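You operate a simulated robot arm through the tools that you are given. There is no shell and no other tool. Be economical: measure what you need, move in short steps, check, and stop when the job is done.

Carry out the task below with a simulated two-armed robot. There is one attempt and no reset: what you move stays moved.

TASK
Fetch the blue screen from the top of the wall bench and stand it on the lower shelf of the tall wooden table. Put the yellow sign on the lower shelf of the small blue table. Take the clear pot from the top of the packing bench and put it on the purple plate. Stack the bag of yellow balloons labelled "27" from the top of the blue-drawer bench on top of the bag of yellow balloons labelled "95". Take the green spool and put it on the middle board of the plywood rack. Take the yellow tape roll and leave it on the white plate on the shelf under the wooden bench. Put the spool labelled "56" from the short wooden bench on the shelf under the wooden bench and the spool that says "26" on the top shelf of the blue rack. Do these in any order. Set down upright: blue screen, clear pot.

It is judged by the outcome, as a careful person would: the job done as asked, and still so three seconds after it is handed in. It fails if anything else is knocked over, pushed out of place, dropped, spilled or broken.

THE ROBOT
Two 7-joint arms with four-finger grippers on one trunk, on a base that drives. Base frame: it is fixed to the floor where the robot stands at the start and does not move with it; the origin is under the middle of the robot, x ahead of it, y to its left, z up; the surface under the hand at the start is at about z = 0.88. Readings come in m, degrees, newtons and seconds.
The left shoulder is at the start at [0.04, 0.181, 1.254], the right one opposite. With the tool pointing down near the work surface each hand reaches from about 0.3 to 0.84 m from the robot's upright axis, wherever it stands, measured 20 degrees to its own side. Places, roughly: bag of yellow balloons [-1.75, 6.25, 0.75]; blue screen (19x4x25 cm) [0.5, 0.1, 1]; clear pot (8x8x8 cm) [0.4, 6, 0.9]; green spool (6x6x5 cm) [-2, 7.5, 1.3]; lower shelf of the small blue table [-2, 3, 0.2]; lower shelf of the tall wooden table [-1.9, 4.4, 0.4]; middle board of the plywood rack [-1.8, 7.3, 0.8]; purple plate (18x13x1 cm) [0.4, 5.7, 0.9]; shelf under the wooden bench [-3.1, 9.1, 0.4]; spool [-1.75, 9, 0.75]; top shelf of the blue rack [-4.6, 9.1, 0.9]; white plate [-3.25, 9.25, 0.5]; yellow sign [0.5, 0.75, 1]; yellow tape roll (6x6x3 cm) [-1.8, 7.6, 1.3]. Payload 3.67 kg a hand.
Tool frame (each hand has its own): the origin (TCP) lies between the finger pads and is the grasp point; the fingertips stand 0.028 m ahead of it; z points along the fingers, y is the line along which they close. The gripper opens to 0.112 m. The gripper's body begins 0.073 m behind the TCP.
Orientation is that of the tool frame in the base frame, as a unit quaternion [x, y, z, w]. With the fingers straight down and closing along the base's y, the tool's x points along the base's -x, its y along +y and its z along -z.

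THE INTERFACE
- The arms move only by the tool move_arm. It takes "left_commands", "right_commands" or both (then of equal length, played together; a hand with none holds still); each is a list of rows, each an object (a shift or turn left out is 0, a gripper value left out holds the last) with "rot": the turn, a rotation vector about the base's x, y, z in units of 4 degrees (1.0 is 4 degrees), a list of three; "linear": the shift along the base's x, y, z in units of 25 mm (1.0 is 25 mm), a list of three; "fingers": the closure, from 0 (fully open) to 1 (shut). In form: [{"rot": [ax, ay, az], "linear": [dx, dy, dz], "fingers": fingers}, ...]. A call has 1 to 10 rows; each row shifts and turns the commanded pose from where the row before left it. A call with a number of a shift or a turn outside -1 to 1 is refused whole. Rows are played at 5 a second. More than 0.05 m and 8.6 degrees between two rows, or a gripper value outside its range, and nothing of the call is played. Where a pose cannot be reached the arm comes as near as it can. A force on the tool above 40 N (or 10 N above the force at the start of the call, whichever is more), or a blocked arm, ends the call early, and 0.2 s more pass. Each finger halts on what it meets, pressing with about 32 N; the grip force reading is that of the motor and also rises with nothing between the fingers. The clock runs only during rows and for 0.2 s after the last one: add rows that do not move to give the fingers time. The reply holds the time, the measured pose of the TCP, the force on the tool along the base axes, the opening and the grip force, in the units named above and with some noise, with the torque about the TCP (base axes, N m) and any sound that the robot's microphone picked up.
- Cameras (640 x 400 px; columns grow to the right, rows downward): "scene" is now at [0.0885, 0.0497, 1.4709]; the picture's right is [0.58, -0.81, 0.00], its down [-0.56, -0.40, -0.73] and it looks along [0.59, 0.42, -0.69] (base axes); focal length 256 px, centre (320, 200). "left" rides on the left gripper at [0.06, 0.018, -0.104] in its tool frame; the picture's right is [-0.29, 0.96, 0.00], its down [-0.80, -0.24, -0.55] and it looks along [-0.53, -0.16, 0.83] (tool axes); focal length 234 px, centre (320, 200). "right" rides on the right gripper at [0.06, -0.018, -0.104] in its tool frame; the picture's right is [0.29, 0.96, 0.00], its down [-0.80, 0.24, -0.55] and it looks along [-0.53, 0.16, 0.83] (tool axes); focal length 234 px, centre (320, 200). There is no depth. A picture from a camera that has moved, and an enlarged one, comes with that camera's place and axes in the base frame and with its lens.
- snapshot(camera): a new picture of that camera. It takes no simulated time.
- raise_lower(by): slides the trunk up (or, below 0, down) by that many m; the arms and the scene camera ride with it, the base frame stays. It gives what a move gives, with no picture.
- steer(legs): drives the robot by 1 to 6 legs, each [ahead, left, turn to the left] in m, m and degrees, along the robot's own axes; the way and the turn of a leg run together, so that a leg with both is an arc; at most 1.5 m and 180 degrees a leg. The arms and the cameras ride along, it lands a little off, and it stops where it bumps. It gives what a move gives.
- aim_head(pan, tilt): turns the head with the scene camera to pan (to the left, within 86 degrees either way) and tilt (down, from -29 to 69), counted from straight ahead of the robot. It gives what a move gives.
- zoom(camera, box): a new picture of the part [left, top, right, bottom] of that camera's present view, enlarged. It takes no simulated time.
- finish_job(): hands the job in; it is judged then, once.

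Go step by step. Nothing tells you exact positions but the pictures and the camera data: compare them with the known pose of the tool, close in by small moves and look again before you grip or let go. The budget is 483 turns and 246 pictures, counting those below and the enlarged ones. Unless the task says otherwise, let go and move clear before handing in, and close with one line.

The tools are called after "Request:" as name(argument=value, ...) on one line, values as JSON. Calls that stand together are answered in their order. move_arm: Moves the arms, as the interface text tells. Its arguments: {"type":"object","properties":{"left_commands":{"type":"array"},"right_commands":{"type":"array"}},"required":[]} The other tools are called the same way: raise_lower (by) slides the trunk up or down; steer (legs) drives the base; aim_head (pan, tilt) turns the head that bears the scene camera; snapshot (camera) takes a picture; zoom (camera, box) takes an enlarged picture of a part of a camera's view; finish_job () hands the job in.

At the start:

```text
t: 0.0
left_ee_pos: [0.395, 0.5266, 1.1711]
left_ee_rot: [-0.001, 1.0, 0.0, 0.0]
left_ft_force: [-0.3, 0.3, 0.3]
left_wrist_torque: [-0.01, 0.0, -0.02]
left_gripper_width: 0.1122
left_gripper_force: 0.1
right_ee_pos: [0.4212, 0.0839, 1.2443]
right_ee_rot: [0.0, 1.0, 0.0, 0.0]
right_ft_force: [-0.6, -0.6, 0.5]
right_wrist_torque: [0.01, 0.01, -0.01]
right_gripper_width: 0.1119
right_gripper_force: 0.1
trunk travel left (down, up): [-0.375, 0.139]
robot x, y, heading: [-0.0037, -0.0042, -0.1]
head pan, tilt: [35.5, 43.3]
```

scene: 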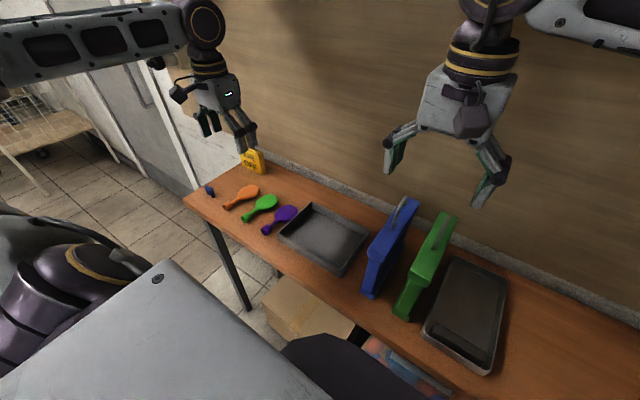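
right: 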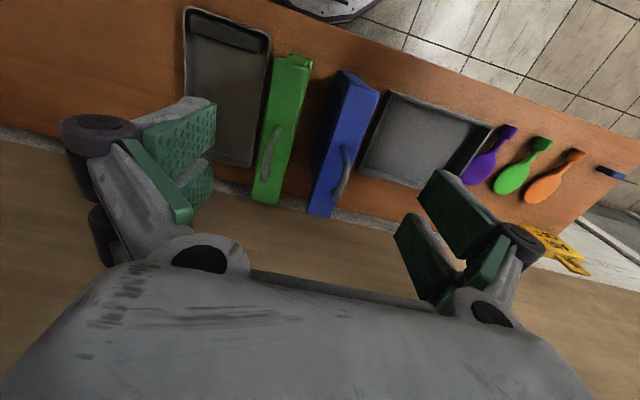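
left: 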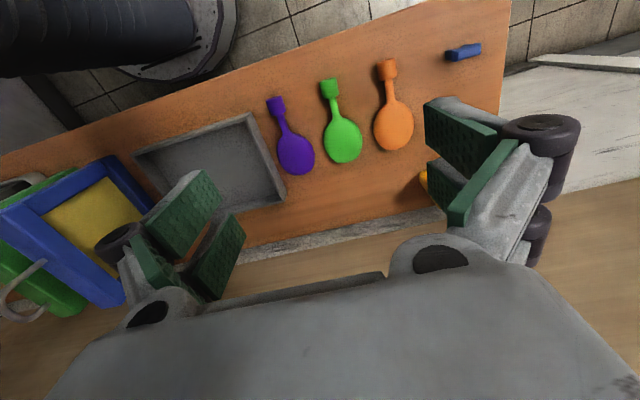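

I see the wall bench with the blue and green screens standing and the yellow sign at the far left end. First I look closer at both items.

Request:
zoom(camera="scene", box=[340, 180, 500, 340])

Request:
zoom(camera="scene", box=[180, 120, 300, 240])

Request:
zoom(camera="right", box=[240, 40, 420, 240])

```text
2.50 times, centred on (420, 260) of scene
camera zoom: at [0.0885, 0.0497, 1.4709], right [0.58, -0.81, 0.0], down [-0.56, -0.4, -0.73], along [0.59, 0.42, -0.69], focal length 641 px, centre (70, 50)
```

zoom: 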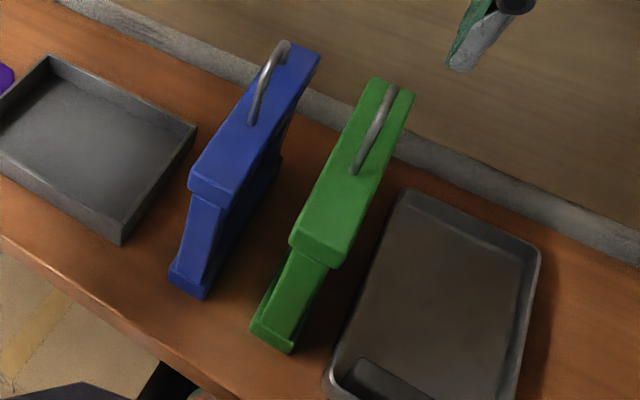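

```text
3.33 times, centred on (240, 180) of scene
camera zoom: at [0.0885, 0.0497, 1.4709], right [0.58, -0.81, 0.0], down [-0.56, -0.4, -0.73], along [0.59, 0.42, -0.69], focal length 854 px, centre (587, 267)
```

zoom: 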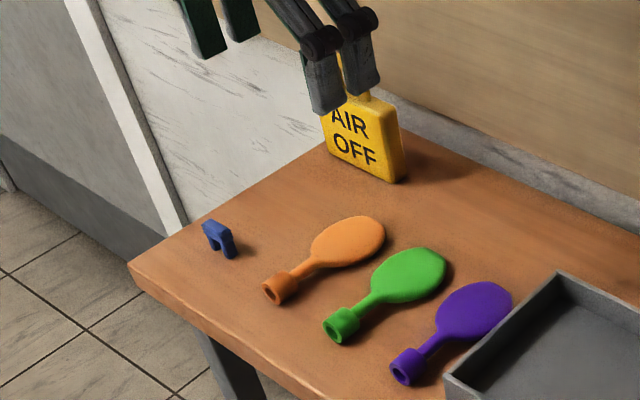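

```text
2.00 times, centred on (330, 140) of right
camera zoom: at [0.3619, 0.0659, 1.3472], right [-0.29, 0.96, 0.0], down [0.8, 0.24, 0.55], along [0.53, 0.16, -0.83], focal length 468 px, centre (300, 320)
```

zoom: 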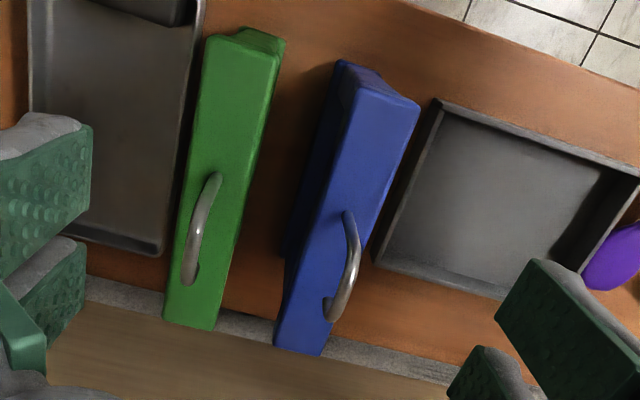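

The blue screen stands near x 0.38–0.56, y 0.10–0.14, roughly parallel to x. Before choosing a grip I want to know the destination shelves, so I look around.

Request:
aim_head(pan=86, tilt=20)

Request:
snapshot(camera="scene")

```text
t: 1.2
left_ee_pos: [0.3954, 0.5268, 1.1693]
left_ee_rot: [0.0, 1.0, 0.0, 0.001]
left_ft_force: [0.0, 0.3, 0.1]
left_wrist_torque: [0.0, 0.0, -0.01]
left_gripper_width: 0.112
left_gripper_force: 0.0
right_ee_pos: [0.4205, 0.0839, 1.2435]
right_ee_rot: [0.0, 1.0, 0.0, 0.0]
right_ft_force: [0.0, -0.4, 0.6]
right_wrist_torque: [0.01, 0.0, 0.0]
right_gripper_width: 0.1121
right_gripper_force: 0.0
trunk travel left (down, up): [-0.375, 0.139]
robot x, y, heading: [0.0016, 0.0008, -0.1]
head pan, tilt: [85.9, 20.0]
```

```text
239 pictures are left
camera scene: at [0.0279, 0.0946, 1.5071], right [1.0, -0.07, 0.0], down [-0.02, -0.34, -0.94], along [0.07, 0.94, -0.34], focal length 256 px, centre (320, 200)
```

scene: 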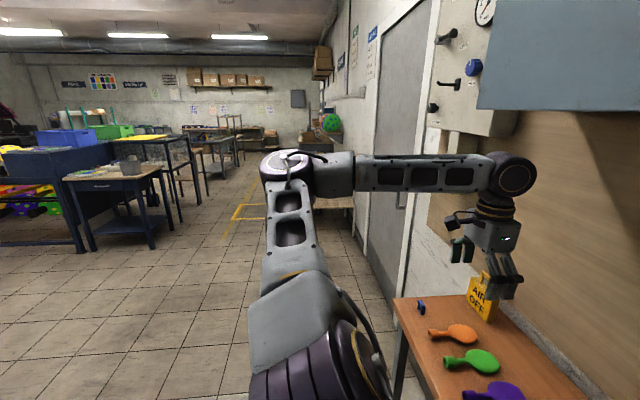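

Request:
zoom(camera="scene", box=[0, 100, 260, 260])

```text
2.46 times, centred on (130, 180) of scene
camera zoom: at [0.0279, 0.0946, 1.5071], right [1.0, -0.07, 0.0], down [-0.02, -0.34, -0.94], along [0.07, 0.94, -0.34], focal length 631 px, centre (788, 249)
```

zoom: 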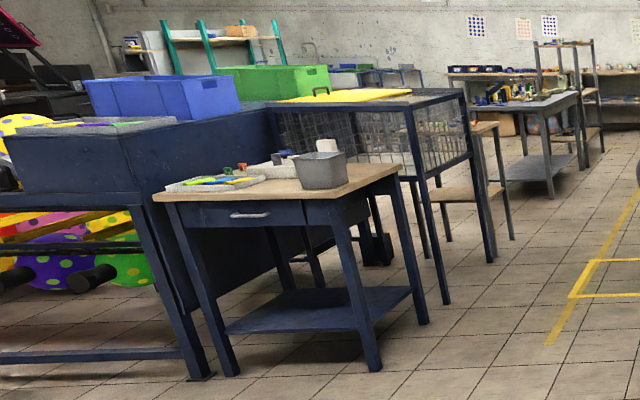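

The small blue table and its open lower shelf are at the left, with the cage stand and the tall wooden table beyond. Shelf placement needs a tilted hand, so I back away a little to grip the screen's near edge with a nearly level right hand.

Request:
steer(legs=[[-0.28, 0, 0], [0, 0.15, 0]])

Request:
aim_head(pan=10, tilt=40)

Request:
move_arm(right_commands=[{"rot": [0, -1, 0], "linear": [0, 0, 0]}, {"rot": [0, -1, 0]}, {"rot": [0, -1, 0]}, {"rot": [0, -1, 0]}, {"rot": [0, -1, 0]}, {"rot": [0, -1, 0]}, {"rot": [0, -1, 0]}, {"rot": [0, -1, 0]}, {"rot": [0, -1, 0]}, {"rot": [0, -1, 0]}])

Request:
move_arm(right_commands=[{"rot": [0, -1, 0], "linear": [0, 0, 0]}, {"rot": [0, -1, 0]}, {"rot": [0, -1, 0]}, {"rot": [0, -1, 0]}, {"rot": [0, -1, 0]}, {"rot": [0, -1, 0], "linear": [0, 0, -1]}, {"rot": [0, -1, 0], "linear": [0, 0, -1]}, {"linear": [0, 0, -1]}, {"linear": [0, 0, -1]}, {"linear": [0, 0, 0]}])

Request:
snapshot(camera="scene")

Request:
snapshot(camera="right")

```text
t: 4.2
left_ee_pos: [0.1086, 0.6752, 1.1706]
left_ee_rot: [-0.001, 1.0, 0.001, 0.0]
left_ft_force: [-0.9, -0.7, -0.4]
left_wrist_torque: [0.02, -0.03, 0.02]
left_gripper_width: 0.1121
left_gripper_force: 0.0
right_ee_pos: [0.1355, 0.232, 1.2424]
right_ee_rot: [-0.001, 1.0, 0.002, 0.001]
right_ft_force: [-0.4, -0.6, 0.2]
right_wrist_torque: [0.06, 0.05, -0.01]
right_gripper_width: 0.112
right_gripper_force: 0.0
trunk travel left (down, up): [-0.375, 0.139]
robot x, y, heading: [-0.2848, 0.1473, 0.3]
head pan, tilt: [85.9, 20.0]
```

```text
t: 5.7
left_ee_pos: [0.1085, 0.6764, 1.1715]
left_ee_rot: [-0.002, 1.0, 0.0, 0.0]
left_ft_force: [1.3, -0.1, 0.1]
left_wrist_torque: [0.03, -0.01, 0.01]
left_gripper_width: 0.1119
left_gripper_force: 0.0
right_ee_pos: [0.1353, 0.2345, 1.2427]
right_ee_rot: [-0.002, 1.0, 0.0, 0.0]
right_ft_force: [-0.8, -0.2, -0.5]
right_wrist_torque: [0.0, 0.02, 0.0]
right_gripper_width: 0.1116
right_gripper_force: 0.0
trunk travel left (down, up): [-0.375, 0.139]
robot x, y, heading: [-0.2823, 0.1481, 0.2]
head pan, tilt: [10.0, 40.0]
```

```text
t: 7.9
left_ee_pos: [0.1079, 0.6762, 1.1699]
left_ee_rot: [-0.002, 1.0, -0.001, -0.001]
left_ft_force: [-0.2, -0.3, 0.0]
left_wrist_torque: [-0.02, -0.03, -0.01]
left_gripper_width: 0.112
left_gripper_force: 0.0
right_ee_pos: [0.1344, 0.2351, 1.2437]
right_ee_rot: [-0.002, 0.939, -0.001, 0.343]
right_ft_force: [0.1, -0.5, 1.0]
right_wrist_torque: [0.02, 0.01, 0.0]
right_gripper_width: 0.1121
right_gripper_force: 0.0
trunk travel left (down, up): [-0.375, 0.139]
robot x, y, heading: [-0.2824, 0.1492, 0.2]
head pan, tilt: [10.0, 40.0]
```

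```text
t: 10.1
left_ee_pos: [0.1095, 0.6765, 1.1704]
left_ee_rot: [-0.003, 1.0, 0.0, 0.0]
left_ft_force: [-0.6, 0.2, 0.1]
left_wrist_torque: [0.0, 0.01, -0.04]
left_gripper_width: 0.112
left_gripper_force: 0.1
right_ee_pos: [0.1358, 0.2333, 1.1433]
right_ee_rot: [-0.002, 0.829, -0.001, 0.559]
right_ft_force: [0.2, 0.6, -0.8]
right_wrist_torque: [0.02, -0.01, 0.0]
right_gripper_width: 0.1119
right_gripper_force: 0.1
trunk travel left (down, up): [-0.375, 0.139]
robot x, y, heading: [-0.2827, 0.1463, 0.3]
head pan, tilt: [10.0, 40.0]
```

```text
237 pictures are left
camera scene: at [-0.1801, 0.1656, 1.4758], right [0.18, -0.98, 0.0], down [-0.63, -0.11, -0.77], along [0.75, 0.14, -0.64], focal length 256 px, centre (320, 200)
```

scene: 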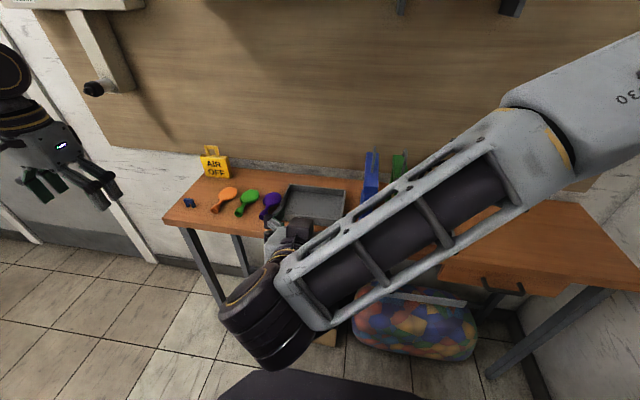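

```text
236 pictures are left
camera right: at [0.018, 0.2155, 1.1271], right [-0.11, 0.96, -0.27], down [-0.22, 0.24, 0.95], along [0.97, 0.16, 0.18], focal length 234 px, centre (320, 200)
```

right: 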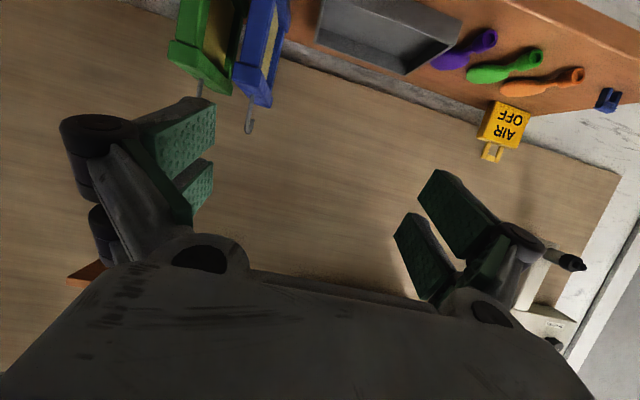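

Request:
move_arm(right_commands=[{"linear": [0.5, -1, -0.5], "fingers": 0.3}, {"linear": [0.5, -1, -0.5]}, {"linear": [0.5, -1, -0.5]}, {"linear": [0.5, -1, -0.5]}, {"linear": [0.5, -0.5, -0.5]}, {"linear": [0.5, 0, -0.5]}, {"linear": [0, 0, 0]}])

Request:
snapshot(camera="right")

Request:
snapshot(camera="scene")

```text
t: 11.7
left_ee_pos: [0.1086, 0.6765, 1.1701]
left_ee_rot: [-0.001, 1.0, 0.0, 0.001]
left_ft_force: [-0.3, 0.6, 0.8]
left_wrist_torque: [0.01, -0.01, -0.02]
left_gripper_width: 0.1119
left_gripper_force: 0.0
right_ee_pos: [0.2095, 0.1206, 1.0651]
right_ee_rot: [-0.002, 0.829, -0.001, 0.559]
right_ft_force: [0.2, -0.5, -0.2]
right_wrist_torque: [0.0, 0.0, -0.02]
right_gripper_width: 0.0783
right_gripper_force: 0.0
trunk travel left (down, up): [-0.375, 0.139]
robot x, y, heading: [-0.286, 0.1484, 0.7]
head pan, tilt: [10.0, 40.0]
```

```text
235 pictures are left
camera right: at [0.0924, 0.1032, 1.0494], right [-0.11, 0.96, -0.27], down [-0.22, 0.24, 0.95], along [0.97, 0.16, 0.18], focal length 234 px, centre (320, 200)
```

right: 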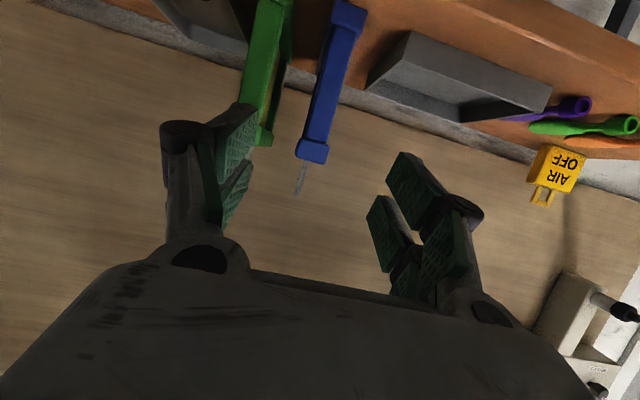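

```text
234 pictures are left
camera scene: at [-0.1802, 0.1653, 1.4758], right [0.18, -0.98, 0.0], down [-0.63, -0.11, -0.77], along [0.75, 0.14, -0.64], focal length 256 px, centre (320, 200)
```

scene: 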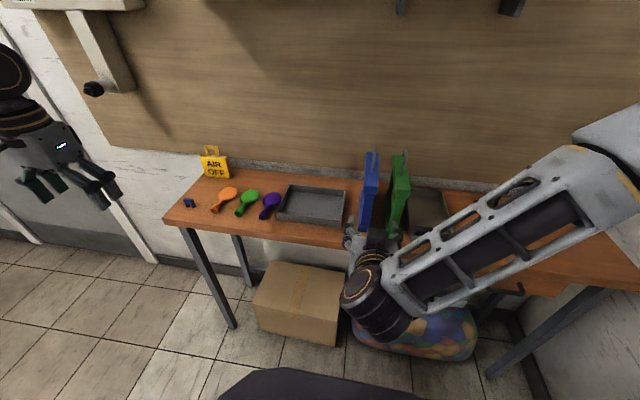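

Request:
move_arm(right_commands=[{"linear": [0, 0.15, -1], "fingers": 0.42}, {"linear": [0, 0, -1]}, {"linear": [1, 0, -0.4]}, {"linear": [1, 0, 0]}, {"linear": [1, 0, 0]}, {"linear": [1, 0, 0]}, {"linear": [0.5, 0, 0]}, {"linear": [0, 0, 0]}])

Request:
snapshot(camera="right")

Request:
zoom(camera="scene", box=[310, 130, 450, 270])

```text
t: 13.5
left_ee_pos: [0.1077, 0.6776, 1.1705]
left_ee_rot: [-0.003, 1.0, 0.0, 0.0]
left_ft_force: [0.2, -0.4, -0.2]
left_wrist_torque: [-0.02, -0.02, -0.03]
left_gripper_width: 0.1121
left_gripper_force: 0.0
right_ee_pos: [0.3222, 0.1264, 1.0083]
right_ee_rot: [-0.001, 0.829, -0.002, 0.559]
right_ft_force: [0.0, -0.5, -0.3]
right_wrist_torque: [0.0, -0.01, 0.02]
right_gripper_width: 0.0647
right_gripper_force: 0.1
trunk travel left (down, up): [-0.375, 0.139]
robot x, y, heading: [-0.286, 0.1501, 0.2]
head pan, tilt: [10.0, 40.0]
```

```text
233 pictures are left
camera right: at [0.2045, 0.109, 0.9929], right [-0.11, 0.96, -0.27], down [-0.22, 0.24, 0.95], along [0.97, 0.16, 0.18], focal length 234 px, centre (320, 200)
```

right: 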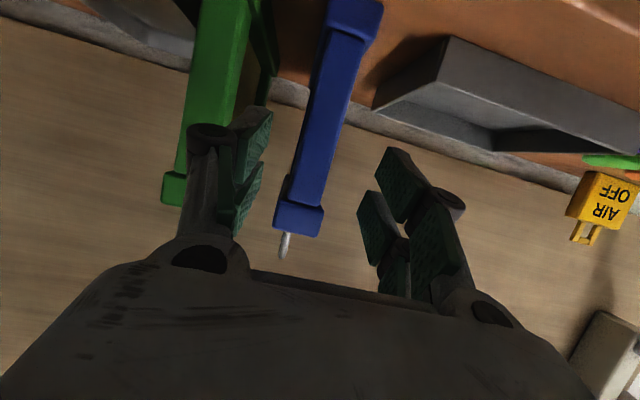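

```text
2.86 times, centred on (380, 200) of scene
camera zoom: at [-0.18, 0.1655, 1.4757], right [0.18, -0.98, 0.0], down [-0.63, -0.11, -0.77], along [0.75, 0.14, -0.64], focal length 732 px, centre (149, 200)
```

zoom: 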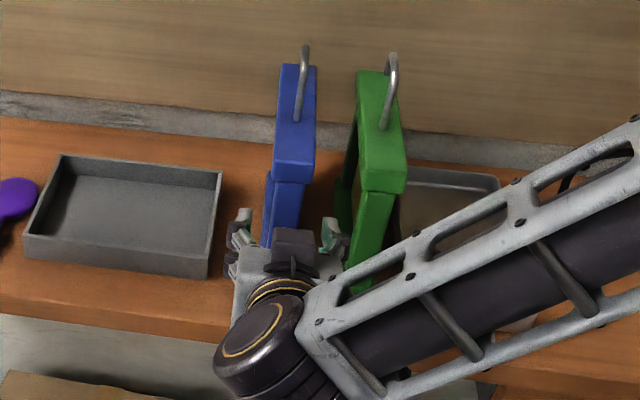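

Request:
move_arm(right_commands=[{"linear": [0.8, 0, -0.5]}, {"linear": [1, 0, -0.4]}, {"linear": [1, 0, 0]}, {"linear": [0, 0, 0]}])

Request:
snapshot(camera="right")

Request:
zoom(camera="scene", box=[310, 130, 450, 270])

```text
t: 14.5
left_ee_pos: [0.1084, 0.6762, 1.169]
left_ee_rot: [-0.002, 1.0, 0.0, 0.001]
left_ft_force: [0.3, -0.1, 1.0]
left_wrist_torque: [0.01, 0.02, 0.02]
left_gripper_width: 0.112
left_gripper_force: 0.1
right_ee_pos: [0.3925, 0.1251, 0.9866]
right_ee_rot: [-0.002, 0.828, -0.001, 0.56]
right_ft_force: [0.3, -0.4, 0.3]
right_wrist_torque: [-0.02, -0.03, 0.02]
right_gripper_width: 0.0648
right_gripper_force: 0.0
trunk travel left (down, up): [-0.375, 0.139]
robot x, y, heading: [-0.2849, 0.1501, 0.4]
head pan, tilt: [10.0, 40.0]
```

```text
231 pictures are left
camera right: at [0.2748, 0.1067, 0.9703], right [-0.11, 0.96, -0.27], down [-0.21, 0.24, 0.95], along [0.97, 0.16, 0.18], focal length 234 px, centre (320, 200)
```

right: 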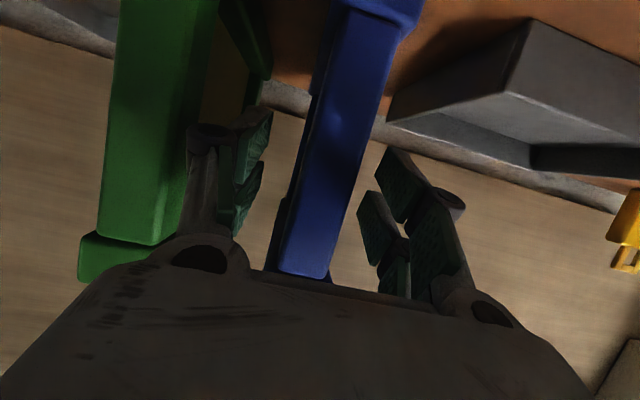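

```text
2.86 times, centred on (380, 200) of scene
camera zoom: at [-0.18, 0.1657, 1.4757], right [0.18, -0.98, 0.0], down [-0.63, -0.11, -0.77], along [0.75, 0.14, -0.64], focal length 732 px, centre (149, 200)
```

zoom: 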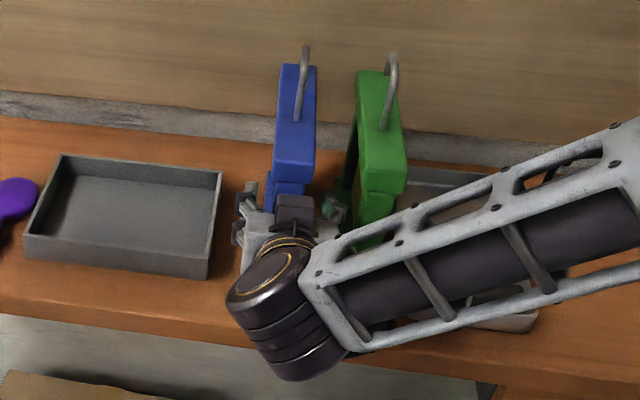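

Request:
move_arm(right_commands=[{"fingers": 1}, {}, {}, {}, {}])

Request:
move_arm(right_commands=[{"linear": [0, 0, 0.4]}, {"linear": [0, 0, 0.4]}, {"linear": [0, 0, 0.4]}, {}])

Request:
zoom(camera="scene", box=[310, 130, 450, 270])

```text
t: 15.7
left_ee_pos: [0.1092, 0.6769, 1.1699]
left_ee_rot: [-0.002, 1.0, 0.0, 0.0]
left_ft_force: [-0.9, 0.2, 0.1]
left_wrist_torque: [0.01, 0.0, -0.01]
left_gripper_width: 0.112
left_gripper_force: 0.0
right_ee_pos: [0.392, 0.1255, 0.9866]
right_ee_rot: [-0.001, 0.829, -0.002, 0.56]
right_ft_force: [0.6, 0.3, 0.0]
right_wrist_torque: [0.09, -0.03, -0.02]
right_gripper_width: 0.0278
right_gripper_force: 31.8
trunk travel left (down, up): [-0.375, 0.139]
robot x, y, heading: [-0.2802, 0.1484, 0.4]
head pan, tilt: [10.0, 40.0]
```

```text
t: 16.7
left_ee_pos: [0.1093, 0.6771, 1.1692]
left_ee_rot: [-0.002, 1.0, 0.0, 0.0]
left_ft_force: [-0.1, -1.3, -0.5]
left_wrist_torque: [0.01, -0.01, 0.02]
left_gripper_width: 0.112
left_gripper_force: 0.0
right_ee_pos: [0.3933, 0.1254, 1.0166]
right_ee_rot: [-0.002, 0.83, -0.001, 0.558]
right_ft_force: [0.3, -0.2, -2.1]
right_wrist_torque: [0.01, 0.23, -0.01]
right_gripper_width: 0.0277
right_gripper_force: 32.0
trunk travel left (down, up): [-0.375, 0.139]
robot x, y, heading: [-0.2805, 0.1501, 0.3]
head pan, tilt: [10.0, 40.0]
```

```text
2.86 times, centred on (380, 200) of scene
camera zoom: at [-0.1794, 0.1655, 1.4757], right [0.18, -0.98, 0.0], down [-0.63, -0.11, -0.77], along [0.75, 0.14, -0.64], focal length 732 px, centre (149, 200)
```

zoom: 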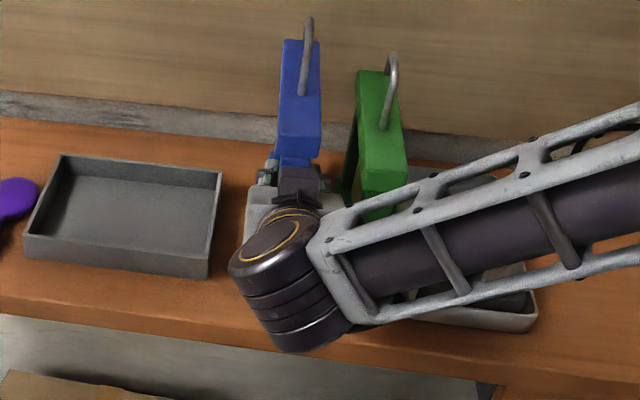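

The screen is firmly held and lifted. Now I raise and retract it, while turning the left hand by 90° about z for the sign.

Request:
move_arm(right_commands=[{"linear": [0, 0, 1]}, {"linear": [0, 0, 1]}, {"linear": [0, 0, 1]}, {"linear": [0, 0, 1]}, {"linear": [0, 0, 1]}, {"linear": [-1, 0, 0.5]}, {"linear": [-1, 0, 0]}, {"linear": [-1, 0, 0]}, {"linear": [-1, 0, 0]}, {"linear": [-1, 0, 0]}], left_commands=[{"rot": [0, 0, 1]}, {"rot": [0, 0, 1]}, {"rot": [0, 0, 1]}, {"rot": [0, 0, 1]}, {"rot": [0, 0, 1]}, {"rot": [0, 0, 1]}, {"rot": [0, 0, 1]}, {"rot": [0, 0, 1]}, {"rot": [0, 0, 1]}, {"rot": [0, 0, 1]}])

Request:
move_arm(right_commands=[{"linear": [-1, 0, 0]}, {"linear": [-1, 0, 0]}, {"linear": [-1, 0, 0]}, {"linear": [-1, 0, 0]}, {}, {}, {}, {}, {}, {}], left_commands=[{"rot": [0, 0, 1]}, {"rot": [0, 0, 1]}, {"rot": [0, 0, 1]}, {"rot": [0, 0, 1]}, {"rot": [0, 0, 1]}, {"rot": [0, 0, 1]}, {"rot": [0, 0, 1]}, {"rot": [0, 0, 1]}, {"rot": [0, 0, 1]}, {"rot": [0, 0, 1]}])

Request:
move_arm(left_commands=[{"rot": [0, 0, 1]}, {"rot": [0, 0, 1]}, {"rot": [0, 0, 0.5]}, {}])

Request:
snapshot(camera="scene")

```text
t: 18.9
left_ee_pos: [0.1082, 0.6776, 1.1691]
left_ee_rot: [-0.345, 0.939, 0.0, 0.001]
left_ft_force: [0.0, -0.2, -0.1]
left_wrist_torque: [0.0, 0.0, 0.0]
left_gripper_width: 0.1121
left_gripper_force: 0.0
right_ee_pos: [0.2683, 0.1256, 1.1534]
right_ee_rot: [-0.001, 0.829, -0.001, 0.559]
right_ft_force: [0.0, 0.2, -2.1]
right_wrist_torque: [-0.01, 0.25, 0.01]
right_gripper_width: 0.0276
right_gripper_force: 31.7
trunk travel left (down, up): [-0.375, 0.139]
robot x, y, heading: [-0.2838, 0.1511, 0.3]
head pan, tilt: [10.0, 40.0]
```

```text
t: 21.1
left_ee_pos: [0.1083, 0.6776, 1.1715]
left_ee_rot: [-0.645, 0.764, 0.001, -0.001]
left_ft_force: [0.0, -0.5, 0.0]
left_wrist_torque: [0.01, 0.0, 0.01]
left_gripper_width: 0.1116
left_gripper_force: 0.0
right_ee_pos: [0.1692, 0.1264, 1.1516]
right_ee_rot: [-0.002, 0.829, -0.001, 0.559]
right_ft_force: [0.6, 0.2, -3.0]
right_wrist_torque: [0.0, 0.2, 0.01]
right_gripper_width: 0.0275
right_gripper_force: 32.1
trunk travel left (down, up): [-0.375, 0.139]
robot x, y, heading: [-0.2892, 0.1455, 0.5]
head pan, tilt: [10.0, 40.0]
```

```text
t: 22.1
left_ee_pos: [0.1082, 0.6769, 1.1714]
left_ee_rot: [0.709, -0.705, -0.001, 0.0]
left_ft_force: [0.5, 0.1, -0.8]
left_wrist_torque: [-0.01, 0.05, -0.01]
left_gripper_width: 0.1118
left_gripper_force: 0.0
right_ee_pos: [0.1681, 0.1271, 1.1532]
right_ee_rot: [-0.001, 0.829, -0.001, 0.559]
right_ft_force: [0.7, 0.2, -2.5]
right_wrist_torque: [0.0, 0.23, 0.01]
right_gripper_width: 0.0276
right_gripper_force: 32.2
trunk travel left (down, up): [-0.375, 0.139]
robot x, y, heading: [-0.2841, 0.1485, 0.4]
head pan, tilt: [10.0, 40.0]
```

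```text
228 pictures are left
camera scene: at [-0.1796, 0.1655, 1.4757], right [0.18, -0.98, 0.0], down [-0.63, -0.11, -0.77], along [0.75, 0.14, -0.64], focal length 256 px, centre (320, 200)
```

scene: 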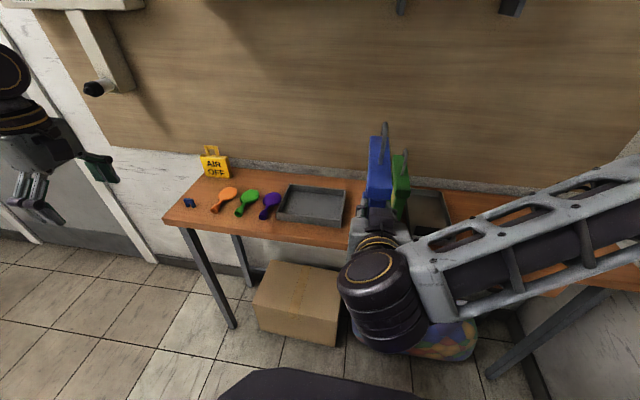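

Request:
steer(legs=[[0, 0.2, 0], [0.26, 0, 0]])

Request:
move_arm(left_commands=[{"linear": [1, -0.8, 0]}, {"linear": [1, -0.8, 0]}, {"linear": [1, -0.8, 0]}, {"linear": [1, -0.8, 0]}, {"linear": [1, -0.8, 0]}, {"linear": [1, -0.8, 0], "fingers": 0.3}, {"linear": [1, -0.8, 0]}, {"linear": [0.5, -0.8, 0]}, {}])

Request:
aim_head(pan=30, tilt=40)

Request:
snapshot(camera="left")

Request:
snapshot(camera="scene")

```text
t: 25.3
left_ee_pos: [0.3709, 0.8814, 1.1706]
left_ee_rot: [0.707, -0.707, -0.001, 0.0]
left_ft_force: [-0.3, 0.5, -1.2]
left_wrist_torque: [0.02, -0.03, 0.02]
left_gripper_width: 0.112
left_gripper_force: 0.0
right_ee_pos: [0.4275, 0.3319, 1.152]
right_ee_rot: [0.0, 0.829, -0.003, 0.56]
right_ft_force: [0.9, 0.1, -2.4]
right_wrist_torque: [-0.02, 0.2, 0.0]
right_gripper_width: 0.0277
right_gripper_force: 32.4
trunk travel left (down, up): [-0.375, 0.139]
robot x, y, heading: [-0.0263, 0.3547, 0.1]
head pan, tilt: [10.0, 40.0]
```

```text
t: 27.3
left_ee_pos: [0.5577, 0.7218, 1.1683]
left_ee_rot: [0.707, -0.707, -0.001, 0.001]
left_ft_force: [-0.6, -0.2, 0.3]
left_wrist_torque: [-0.01, 0.01, -0.01]
left_gripper_width: 0.0787
left_gripper_force: 0.2
right_ee_pos: [0.4283, 0.3324, 1.1534]
right_ee_rot: [-0.001, 0.829, -0.002, 0.56]
right_ft_force: [-1.0, -0.4, -3.0]
right_wrist_torque: [0.04, 0.21, 0.0]
right_gripper_width: 0.0277
right_gripper_force: 32.4
trunk travel left (down, up): [-0.375, 0.139]
robot x, y, heading: [-0.023, 0.3576, -0.1]
head pan, tilt: [10.0, 40.0]
```

```text
t: 28.1
left_ee_pos: [0.5589, 0.7227, 1.1671]
left_ee_rot: [0.707, -0.707, 0.0, 0.0]
left_ft_force: [1.0, 0.0, 0.4]
left_wrist_torque: [0.02, -0.02, -0.03]
left_gripper_width: 0.0785
left_gripper_force: 0.0
right_ee_pos: [0.4287, 0.3317, 1.152]
right_ee_rot: [-0.001, 0.829, -0.002, 0.559]
right_ft_force: [-0.7, 0.1, -2.2]
right_wrist_torque: [0.01, 0.23, -0.01]
right_gripper_width: 0.0277
right_gripper_force: 31.7
trunk travel left (down, up): [-0.375, 0.139]
robot x, y, heading: [-0.0179, 0.3543, -0.1]
head pan, tilt: [30.0, 40.0]
```

```text
227 pictures are left
camera left: at [0.5413, 0.6632, 1.2727], right [-0.96, 0.29, 0.0], down [0.24, 0.8, 0.55], along [0.16, 0.53, -0.83], focal length 234 px, centre (320, 200)
```

left: 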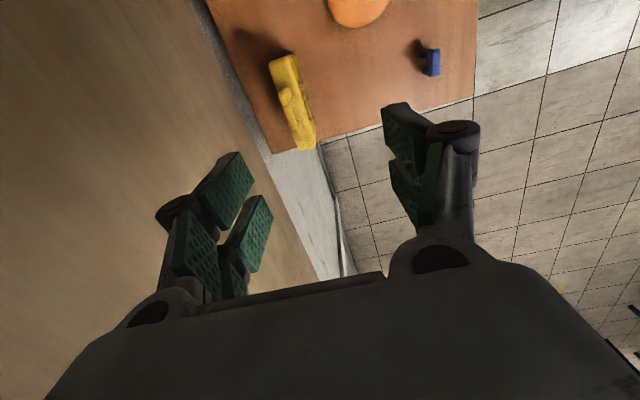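

```text
226 pictures are left
camera scene: at [0.0724, 0.3991, 1.4757], right [0.5, -0.87, 0.0], down [-0.56, -0.32, -0.77], along [0.66, 0.38, -0.64], focal length 256 px, centre (320, 200)
```

scene: 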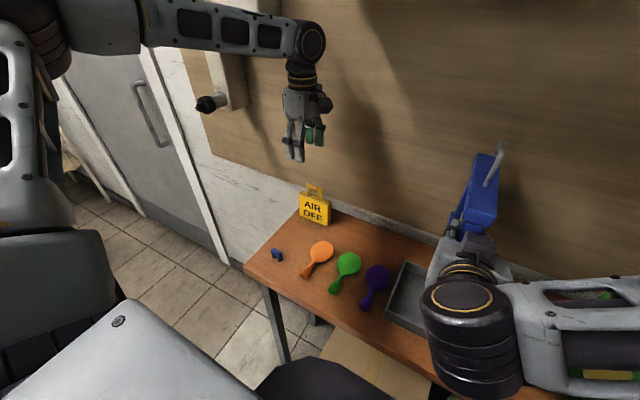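

Request:
move_arm(left_commands=[{"linear": [0.6, -0.15, -1], "fingers": 0.4}, {"linear": [0.5, -0.15, -1]}, {"linear": [0, 0, -1]}, {"linear": [0, 0, -1]}, {"linear": [0, 0, -1]}, {}])

Request:
snapshot(camera="left")

Request:
zoom(camera="scene", box=[240, 120, 400, 260])

```text
t: 29.5
left_ee_pos: [0.5865, 0.7127, 1.0462]
left_ee_rot: [0.707, -0.707, 0.0, 0.0]
left_ft_force: [0.1, 1.1, -0.3]
left_wrist_torque: [-0.01, -0.03, 0.01]
left_gripper_width: 0.0672
left_gripper_force: 0.3
right_ee_pos: [0.4288, 0.3304, 1.1514]
right_ee_rot: [0.0, 0.829, -0.002, 0.56]
right_ft_force: [0.3, -0.1, -2.2]
right_wrist_torque: [0.01, 0.18, 0.01]
right_gripper_width: 0.0277
right_gripper_force: 31.6
trunk travel left (down, up): [-0.375, 0.139]
robot x, y, heading: [-0.0159, 0.3555, -0.0]
head pan, tilt: [30.0, 40.0]
```

```text
225 pictures are left
camera left: at [0.5679, 0.6533, 1.1501], right [-0.96, 0.29, 0.0], down [0.24, 0.8, 0.55], along [0.16, 0.53, -0.83], focal length 234 px, centre (320, 200)
```

left: 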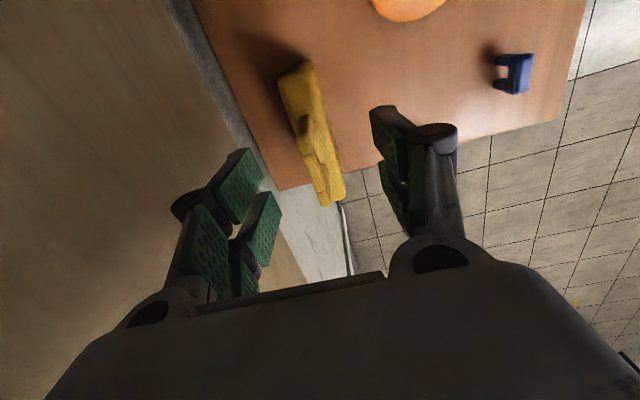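

```text
2.86 times, centred on (320, 190) of scene
camera zoom: at [0.0714, 0.3993, 1.4758], right [0.5, -0.87, 0.0], down [-0.56, -0.32, -0.77], along [0.66, 0.38, -0.64], focal length 732 px, centre (320, 229)
```

zoom: 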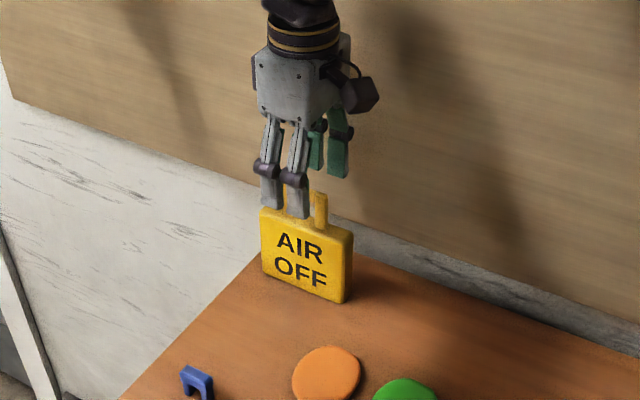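

Request:
move_arm(left_commands=[{"linear": [0.15, 0, -1]}, {"linear": [0, 0, -1]}, {"linear": [0, 0, -1]}, {"linear": [0, 0, -0.7]}, {"fingers": 1}, {}, {}, {}, {}])

Request:
move_arm(left_commands=[{"linear": [0, 0, 1]}, {"linear": [0, 0, 1]}, {"linear": [0, 0, 1]}, {"linear": [0, 0, 1]}, {}])

Request:
zoom(camera="scene", box=[240, 100, 400, 260])

```text
t: 31.5
left_ee_pos: [0.5913, 0.7154, 0.9495]
left_ee_rot: [0.708, -0.707, 0.0, 0.001]
left_ft_force: [0.6, -0.2, -0.4]
left_wrist_torque: [0.06, -0.03, -0.01]
left_gripper_width: 0.0256
left_gripper_force: 31.7
right_ee_pos: [0.4302, 0.3311, 1.1504]
right_ee_rot: [-0.001, 0.83, -0.001, 0.558]
right_ft_force: [-0.3, 0.3, -2.8]
right_wrist_torque: [0.02, 0.22, 0.0]
right_gripper_width: 0.0276
right_gripper_force: 32.2
trunk travel left (down, up): [-0.375, 0.139]
robot x, y, heading: [-0.0222, 0.3569, -0.3]
head pan, tilt: [30.0, 40.0]
```

```text
t: 32.7
left_ee_pos: [0.5899, 0.7164, 1.0506]
left_ee_rot: [-0.707, 0.707, 0.001, -0.001]
left_ft_force: [0.2, -0.5, -0.5]
left_wrist_torque: [0.03, 0.01, 0.02]
left_gripper_width: 0.0255
left_gripper_force: 32.0
right_ee_pos: [0.4302, 0.3307, 1.1519]
right_ee_rot: [0.0, 0.83, -0.002, 0.558]
right_ft_force: [0.3, 0.3, -2.9]
right_wrist_torque: [0.0, 0.21, -0.04]
right_gripper_width: 0.0276
right_gripper_force: 31.9
trunk travel left (down, up): [-0.375, 0.139]
robot x, y, heading: [-0.0208, 0.3529, 0.2]
head pan, tilt: [30.0, 40.0]
```

```text
2.50 times, centred on (320, 180) of scene
camera zoom: at [0.0727, 0.3994, 1.4756], right [0.5, -0.87, 0.0], down [-0.56, -0.32, -0.77], along [0.66, 0.38, -0.64], focal length 641 px, centre (320, 250)
```

zoom: 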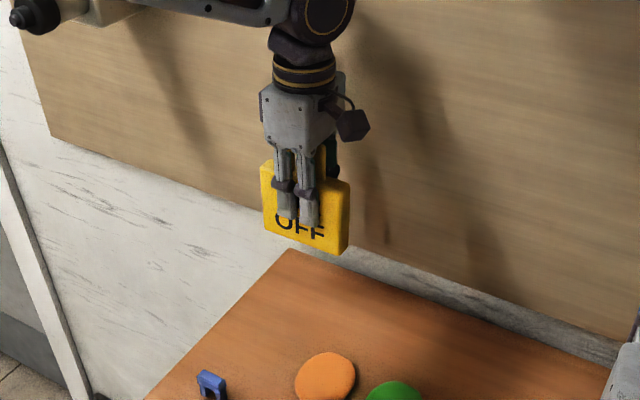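

The sign is held. I lift it clear, back away from the bench and turn to face +y, then reorient the left hand.

Request:
move_arm(left_commands=[{"linear": [0, 0, 1]}, {"linear": [0, 0, 1]}, {"linear": [-1, 0, 1]}, {"linear": [-1, 0, 0]}, {"linear": [-1, 0, 0]}, {"linear": [-1, 0, 0]}, {"linear": [-1, 0, 0]}])

Request:
steer(legs=[[-0.7, 0, 0], [0, 0, 90]])

Request:
aim_head(pan=25, tilt=18)

Request:
snapshot(camera="scene")

```text
t: 34.3
left_ee_pos: [0.4649, 0.7144, 1.1267]
left_ee_rot: [0.707, -0.707, 0.0, -0.001]
left_ft_force: [0.6, 0.0, -0.5]
left_wrist_torque: [-0.02, -0.04, 0.04]
left_gripper_width: 0.0255
left_gripper_force: 32.1
right_ee_pos: [0.4282, 0.331, 1.1516]
right_ee_rot: [-0.001, 0.829, -0.001, 0.559]
right_ft_force: [-0.3, 0.4, -3.2]
right_wrist_torque: [0.0, 0.2, 0.0]
right_gripper_width: 0.0274
right_gripper_force: 32.3
trunk travel left (down, up): [-0.375, 0.139]
robot x, y, heading: [-0.0274, 0.3533, -0.1]
head pan, tilt: [30.0, 40.0]
```

```text
t: 42.4
left_ee_pos: [-1.0723, 0.8439, 1.1272]
left_ee_rot: [1.0, 0.002, 0.0, 0.001]
left_ft_force: [-0.9, -0.6, -0.8]
left_wrist_torque: [0.0, 0.01, 0.0]
left_gripper_width: 0.0252
left_gripper_force: 31.9
right_ee_pos: [-0.6918, 0.8086, 1.152]
right_ee_rot: [0.587, -0.585, -0.394, -0.396]
right_ft_force: [0.4, 0.4, -3.0]
right_wrist_torque: [-0.25, -0.01, -0.01]
right_gripper_width: 0.0275
right_gripper_force: 32.0
trunk travel left (down, up): [-0.375, 0.139]
robot x, y, heading: [-0.7141, 0.3558, 90.1]
head pan, tilt: [30.0, 40.0]
```

```text
t: 43.3
left_ee_pos: [-1.0736, 0.8435, 1.1251]
left_ee_rot: [1.0, 0.002, 0.0, 0.0]
left_ft_force: [-0.5, 0.1, -1.0]
left_wrist_torque: [-0.02, 0.03, 0.02]
left_gripper_width: 0.0255
left_gripper_force: 31.7
right_ee_pos: [-0.6917, 0.8091, 1.151]
right_ee_rot: [0.587, -0.586, -0.394, -0.396]
right_ft_force: [0.2, -0.3, -3.0]
right_wrist_torque: [-0.25, 0.0, 0.0]
right_gripper_width: 0.0276
right_gripper_force: 31.9
trunk travel left (down, up): [-0.375, 0.139]
robot x, y, heading: [-0.7126, 0.3559, 90.2]
head pan, tilt: [25.0, 18.0]
```

```text
222 pictures are left
camera scene: at [-0.7526, 0.4632, 1.5103], right [0.9, 0.43, 0.0], down [0.13, -0.28, -0.95], along [-0.41, 0.86, -0.31], focal length 256 px, centre (320, 200)
```

scene: 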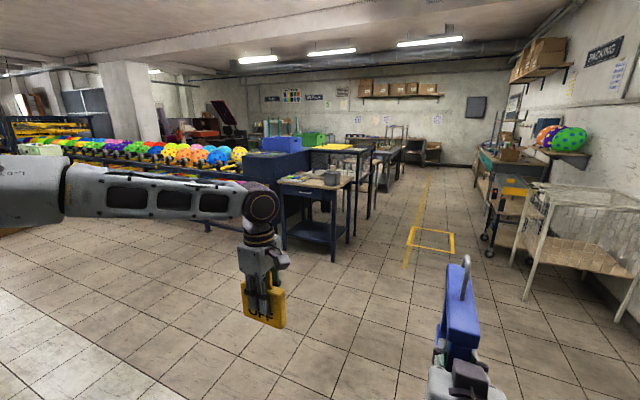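

Request:
move_arm(left_commands=[{"rot": [0, 0, -1]}, {"rot": [0, 0, -1]}, {"rot": [0, 0, -1]}, {"rot": [0, 0, -1]}, {"rot": [0, 0, -1]}, {"rot": [0, 0, -1]}, {"rot": [0, 0, -1]}, {"rot": [0, 0, -1]}, {"rot": [0, 0, -1]}, {"rot": [0, 0, -1]}])

Request:
move_arm(left_commands=[{"rot": [0, 0, -1]}, {"rot": [0, 0, -1]}, {"rot": [0, 0, -1]}, {"rot": [0, 0, -1]}, {"rot": [0, 0, -1]}, {"rot": [0, 0, -1]}, {"rot": [0, 0, -1]}, {"rot": [0, 0, -1]}, {"rot": [0, 0, -1]}, {"rot": [0, 0, -1]}])

Request:
move_arm(left_commands=[{"rot": [0, 0, -1]}, {"rot": [0, 0, -1]}, {"rot": [0, 0, -0.5]}, {"rot": [1, 0, 0]}, {"rot": [1, 0, 0]}, {"rot": [1, 0, 0]}, {"rot": [1, 0, 0]}, {"rot": [1, 0, 0]}, {"rot": [1, 0, 0]}, {"rot": [1, 0, 0]}])

Request:
move_arm(left_commands=[{"rot": [1, 0, 0]}, {"rot": [1, 0, 0]}, {"rot": [1, 0, 0]}, {"rot": [1, 0, 0]}, {"rot": [1, 0, 0]}, {"rot": [1, 0, 0]}, {"rot": [1, 0, 0]}, {"rot": [1, 0, 0]}, {"rot": [1, 0, 0]}, {"rot": [1, 0, 0]}])

Request:
move_arm(left_commands=[{"rot": [1, 0, 0]}, {"rot": [1, 0, 0]}, {"rot": [1, 0, 0]}, {"rot": [1, 0, 0]}, {"rot": [1, 0, 0]}, {"rot": [0.5, 0, 0]}, {}])

Request:
steer(legs=[[0, 1.0, 0], [1.3, 0, 0]])

Request:
aim_head(pan=20, tilt=35)

Request:
snapshot(camera="scene")

```text
t: 45.5
left_ee_pos: [-1.0749, 0.8445, 1.1261]
left_ee_rot: [0.94, -0.341, 0.0, 0.002]
left_ft_force: [0.5, -0.3, 0.1]
left_wrist_torque: [0.02, 0.02, 0.0]
left_gripper_width: 0.0255
left_gripper_force: 32.0
right_ee_pos: [-0.6925, 0.81, 1.1516]
right_ee_rot: [0.588, -0.585, -0.394, -0.396]
right_ft_force: [0.2, 0.4, -3.2]
right_wrist_torque: [-0.21, -0.02, 0.0]
right_gripper_width: 0.0276
right_gripper_force: 31.7
trunk travel left (down, up): [-0.375, 0.139]
robot x, y, heading: [-0.7177, 0.3561, 90.0]
head pan, tilt: [25.0, 18.0]
```

```text
t: 47.7
left_ee_pos: [-1.073, 0.8443, 1.1259]
left_ee_rot: [0.767, -0.642, 0.0, 0.0]
left_ft_force: [0.0, -0.7, -0.4]
left_wrist_torque: [0.0, -0.01, 0.02]
left_gripper_width: 0.0256
left_gripper_force: 31.5
right_ee_pos: [-0.6911, 0.8091, 1.152]
right_ee_rot: [0.587, -0.586, -0.394, -0.396]
right_ft_force: [0.4, 0.2, -3.0]
right_wrist_torque: [-0.24, -0.01, -0.01]
right_gripper_width: 0.0274
right_gripper_force: 31.8
trunk travel left (down, up): [-0.375, 0.139]
robot x, y, heading: [-0.7128, 0.3567, 90.0]
head pan, tilt: [25.0, 18.0]
```

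```text
t: 49.9
left_ee_pos: [-1.0738, 0.8454, 1.126]
left_ee_rot: [0.686, -0.685, -0.171, -0.172]
left_ft_force: [0.0, -0.1, -0.4]
left_wrist_torque: [0.02, -0.02, 0.02]
left_gripper_width: 0.0255
left_gripper_force: 31.6
right_ee_pos: [-0.693, 0.809, 1.1505]
right_ee_rot: [0.587, -0.586, -0.394, -0.396]
right_ft_force: [-0.1, -0.1, -2.6]
right_wrist_torque: [-0.2, 0.01, 0.02]
right_gripper_width: 0.0277
right_gripper_force: 32.3
trunk travel left (down, up): [-0.375, 0.139]
robot x, y, heading: [-0.7149, 0.3576, 90.1]
head pan, tilt: [25.0, 18.0]
```

```text
t: 52.1
left_ee_pos: [-1.0851, 0.8729, 1.1257]
left_ee_rot: [0.587, -0.585, -0.395, -0.396]
left_ft_force: [0.1, -0.7, -0.9]
left_wrist_torque: [-0.01, 0.0, 0.0]
left_gripper_width: 0.0256
left_gripper_force: 31.9
left hand out of reach, approached as far as the arm can: row 6, 7, 8, 9, 10
right_ee_pos: [-0.6907, 0.8076, 1.1519]
right_ee_rot: [0.587, -0.586, -0.394, -0.396]
right_ft_force: [0.3, -0.1, -1.9]
right_wrist_torque: [-0.2, 0.01, -0.01]
right_gripper_width: 0.0275
right_gripper_force: 32.2
trunk travel left (down, up): [-0.375, 0.139]
robot x, y, heading: [-0.7143, 0.3542, 90.0]
head pan, tilt: [25.0, 18.0]
```

```text
t: 53.7
left_ee_pos: [-1.0852, 0.8731, 1.1253]
left_ee_rot: [0.502, -0.498, -0.5, -0.501]
left_ft_force: [-0.2, -0.7, -0.6]
left_wrist_torque: [0.01, -0.03, 0.02]
left_gripper_width: 0.0255
left_gripper_force: 32.1
right_ee_pos: [-0.691, 0.8103, 1.1518]
right_ee_rot: [0.587, -0.586, -0.393, -0.397]
right_ft_force: [-0.1, -1.7, -2.7]
right_wrist_torque: [-0.22, 0.0, 0.01]
right_gripper_width: 0.0278
right_gripper_force: 32.4
trunk travel left (down, up): [-0.375, 0.139]
robot x, y, heading: [-0.7124, 0.3566, 90.4]
head pan, tilt: [25.0, 18.0]
```

```text
t: 65.4
left_ee_pos: [-2.1159, 2.1476, 1.1271]
left_ee_rot: [-0.5, 0.5, 0.498, 0.502]
left_ft_force: [0.2, 0.3, -0.4]
left_wrist_torque: [0.0, 0.0, 0.01]
left_gripper_width: 0.0253
left_gripper_force: 32.3
right_ee_pos: [-1.7215, 2.0804, 1.1517]
right_ee_rot: [0.587, -0.587, -0.393, -0.396]
right_ft_force: [0.9, -0.8, -2.0]
right_wrist_torque: [-0.21, -0.01, -0.01]
right_gripper_width: 0.0277
right_gripper_force: 31.9
trunk travel left (down, up): [-0.375, 0.139]
robot x, y, heading: [-1.7471, 1.6291, 89.7]
head pan, tilt: [25.0, 18.0]
```

```text
t: 66.2
left_ee_pos: [-2.1166, 2.1478, 1.1251]
left_ee_rot: [-0.499, 0.501, 0.498, 0.502]
left_ft_force: [-0.3, -0.5, -1.0]
left_wrist_torque: [-0.02, 0.03, -0.01]
left_gripper_width: 0.0254
left_gripper_force: 32.2
right_ee_pos: [-1.7207, 2.0808, 1.1525]
right_ee_rot: [-0.586, 0.587, 0.393, 0.397]
right_ft_force: [0.5, 0.6, -3.9]
right_wrist_torque: [-0.24, -0.04, 0.0]
right_gripper_width: 0.0275
right_gripper_force: 32.1
trunk travel left (down, up): [-0.375, 0.139]
robot x, y, heading: [-1.7444, 1.6281, 90.1]
head pan, tilt: [20.0, 35.0]
```

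```text
221 pictures are left
camera scene: at [-1.7754, 1.7334, 1.4833], right [0.94, 0.34, 0.0], down [0.2, -0.54, -0.82], along [-0.28, 0.77, -0.57], focal length 256 px, centre (320, 200)
```

scene: 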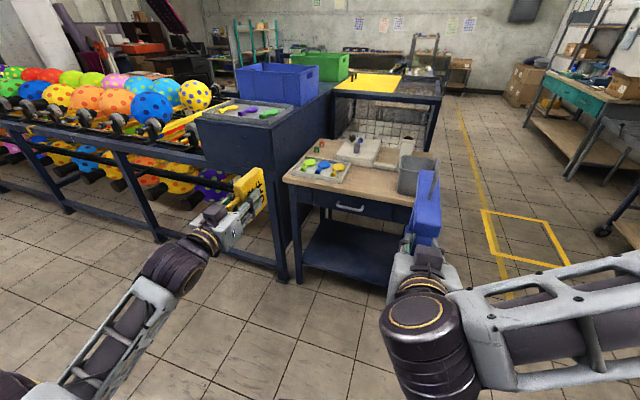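

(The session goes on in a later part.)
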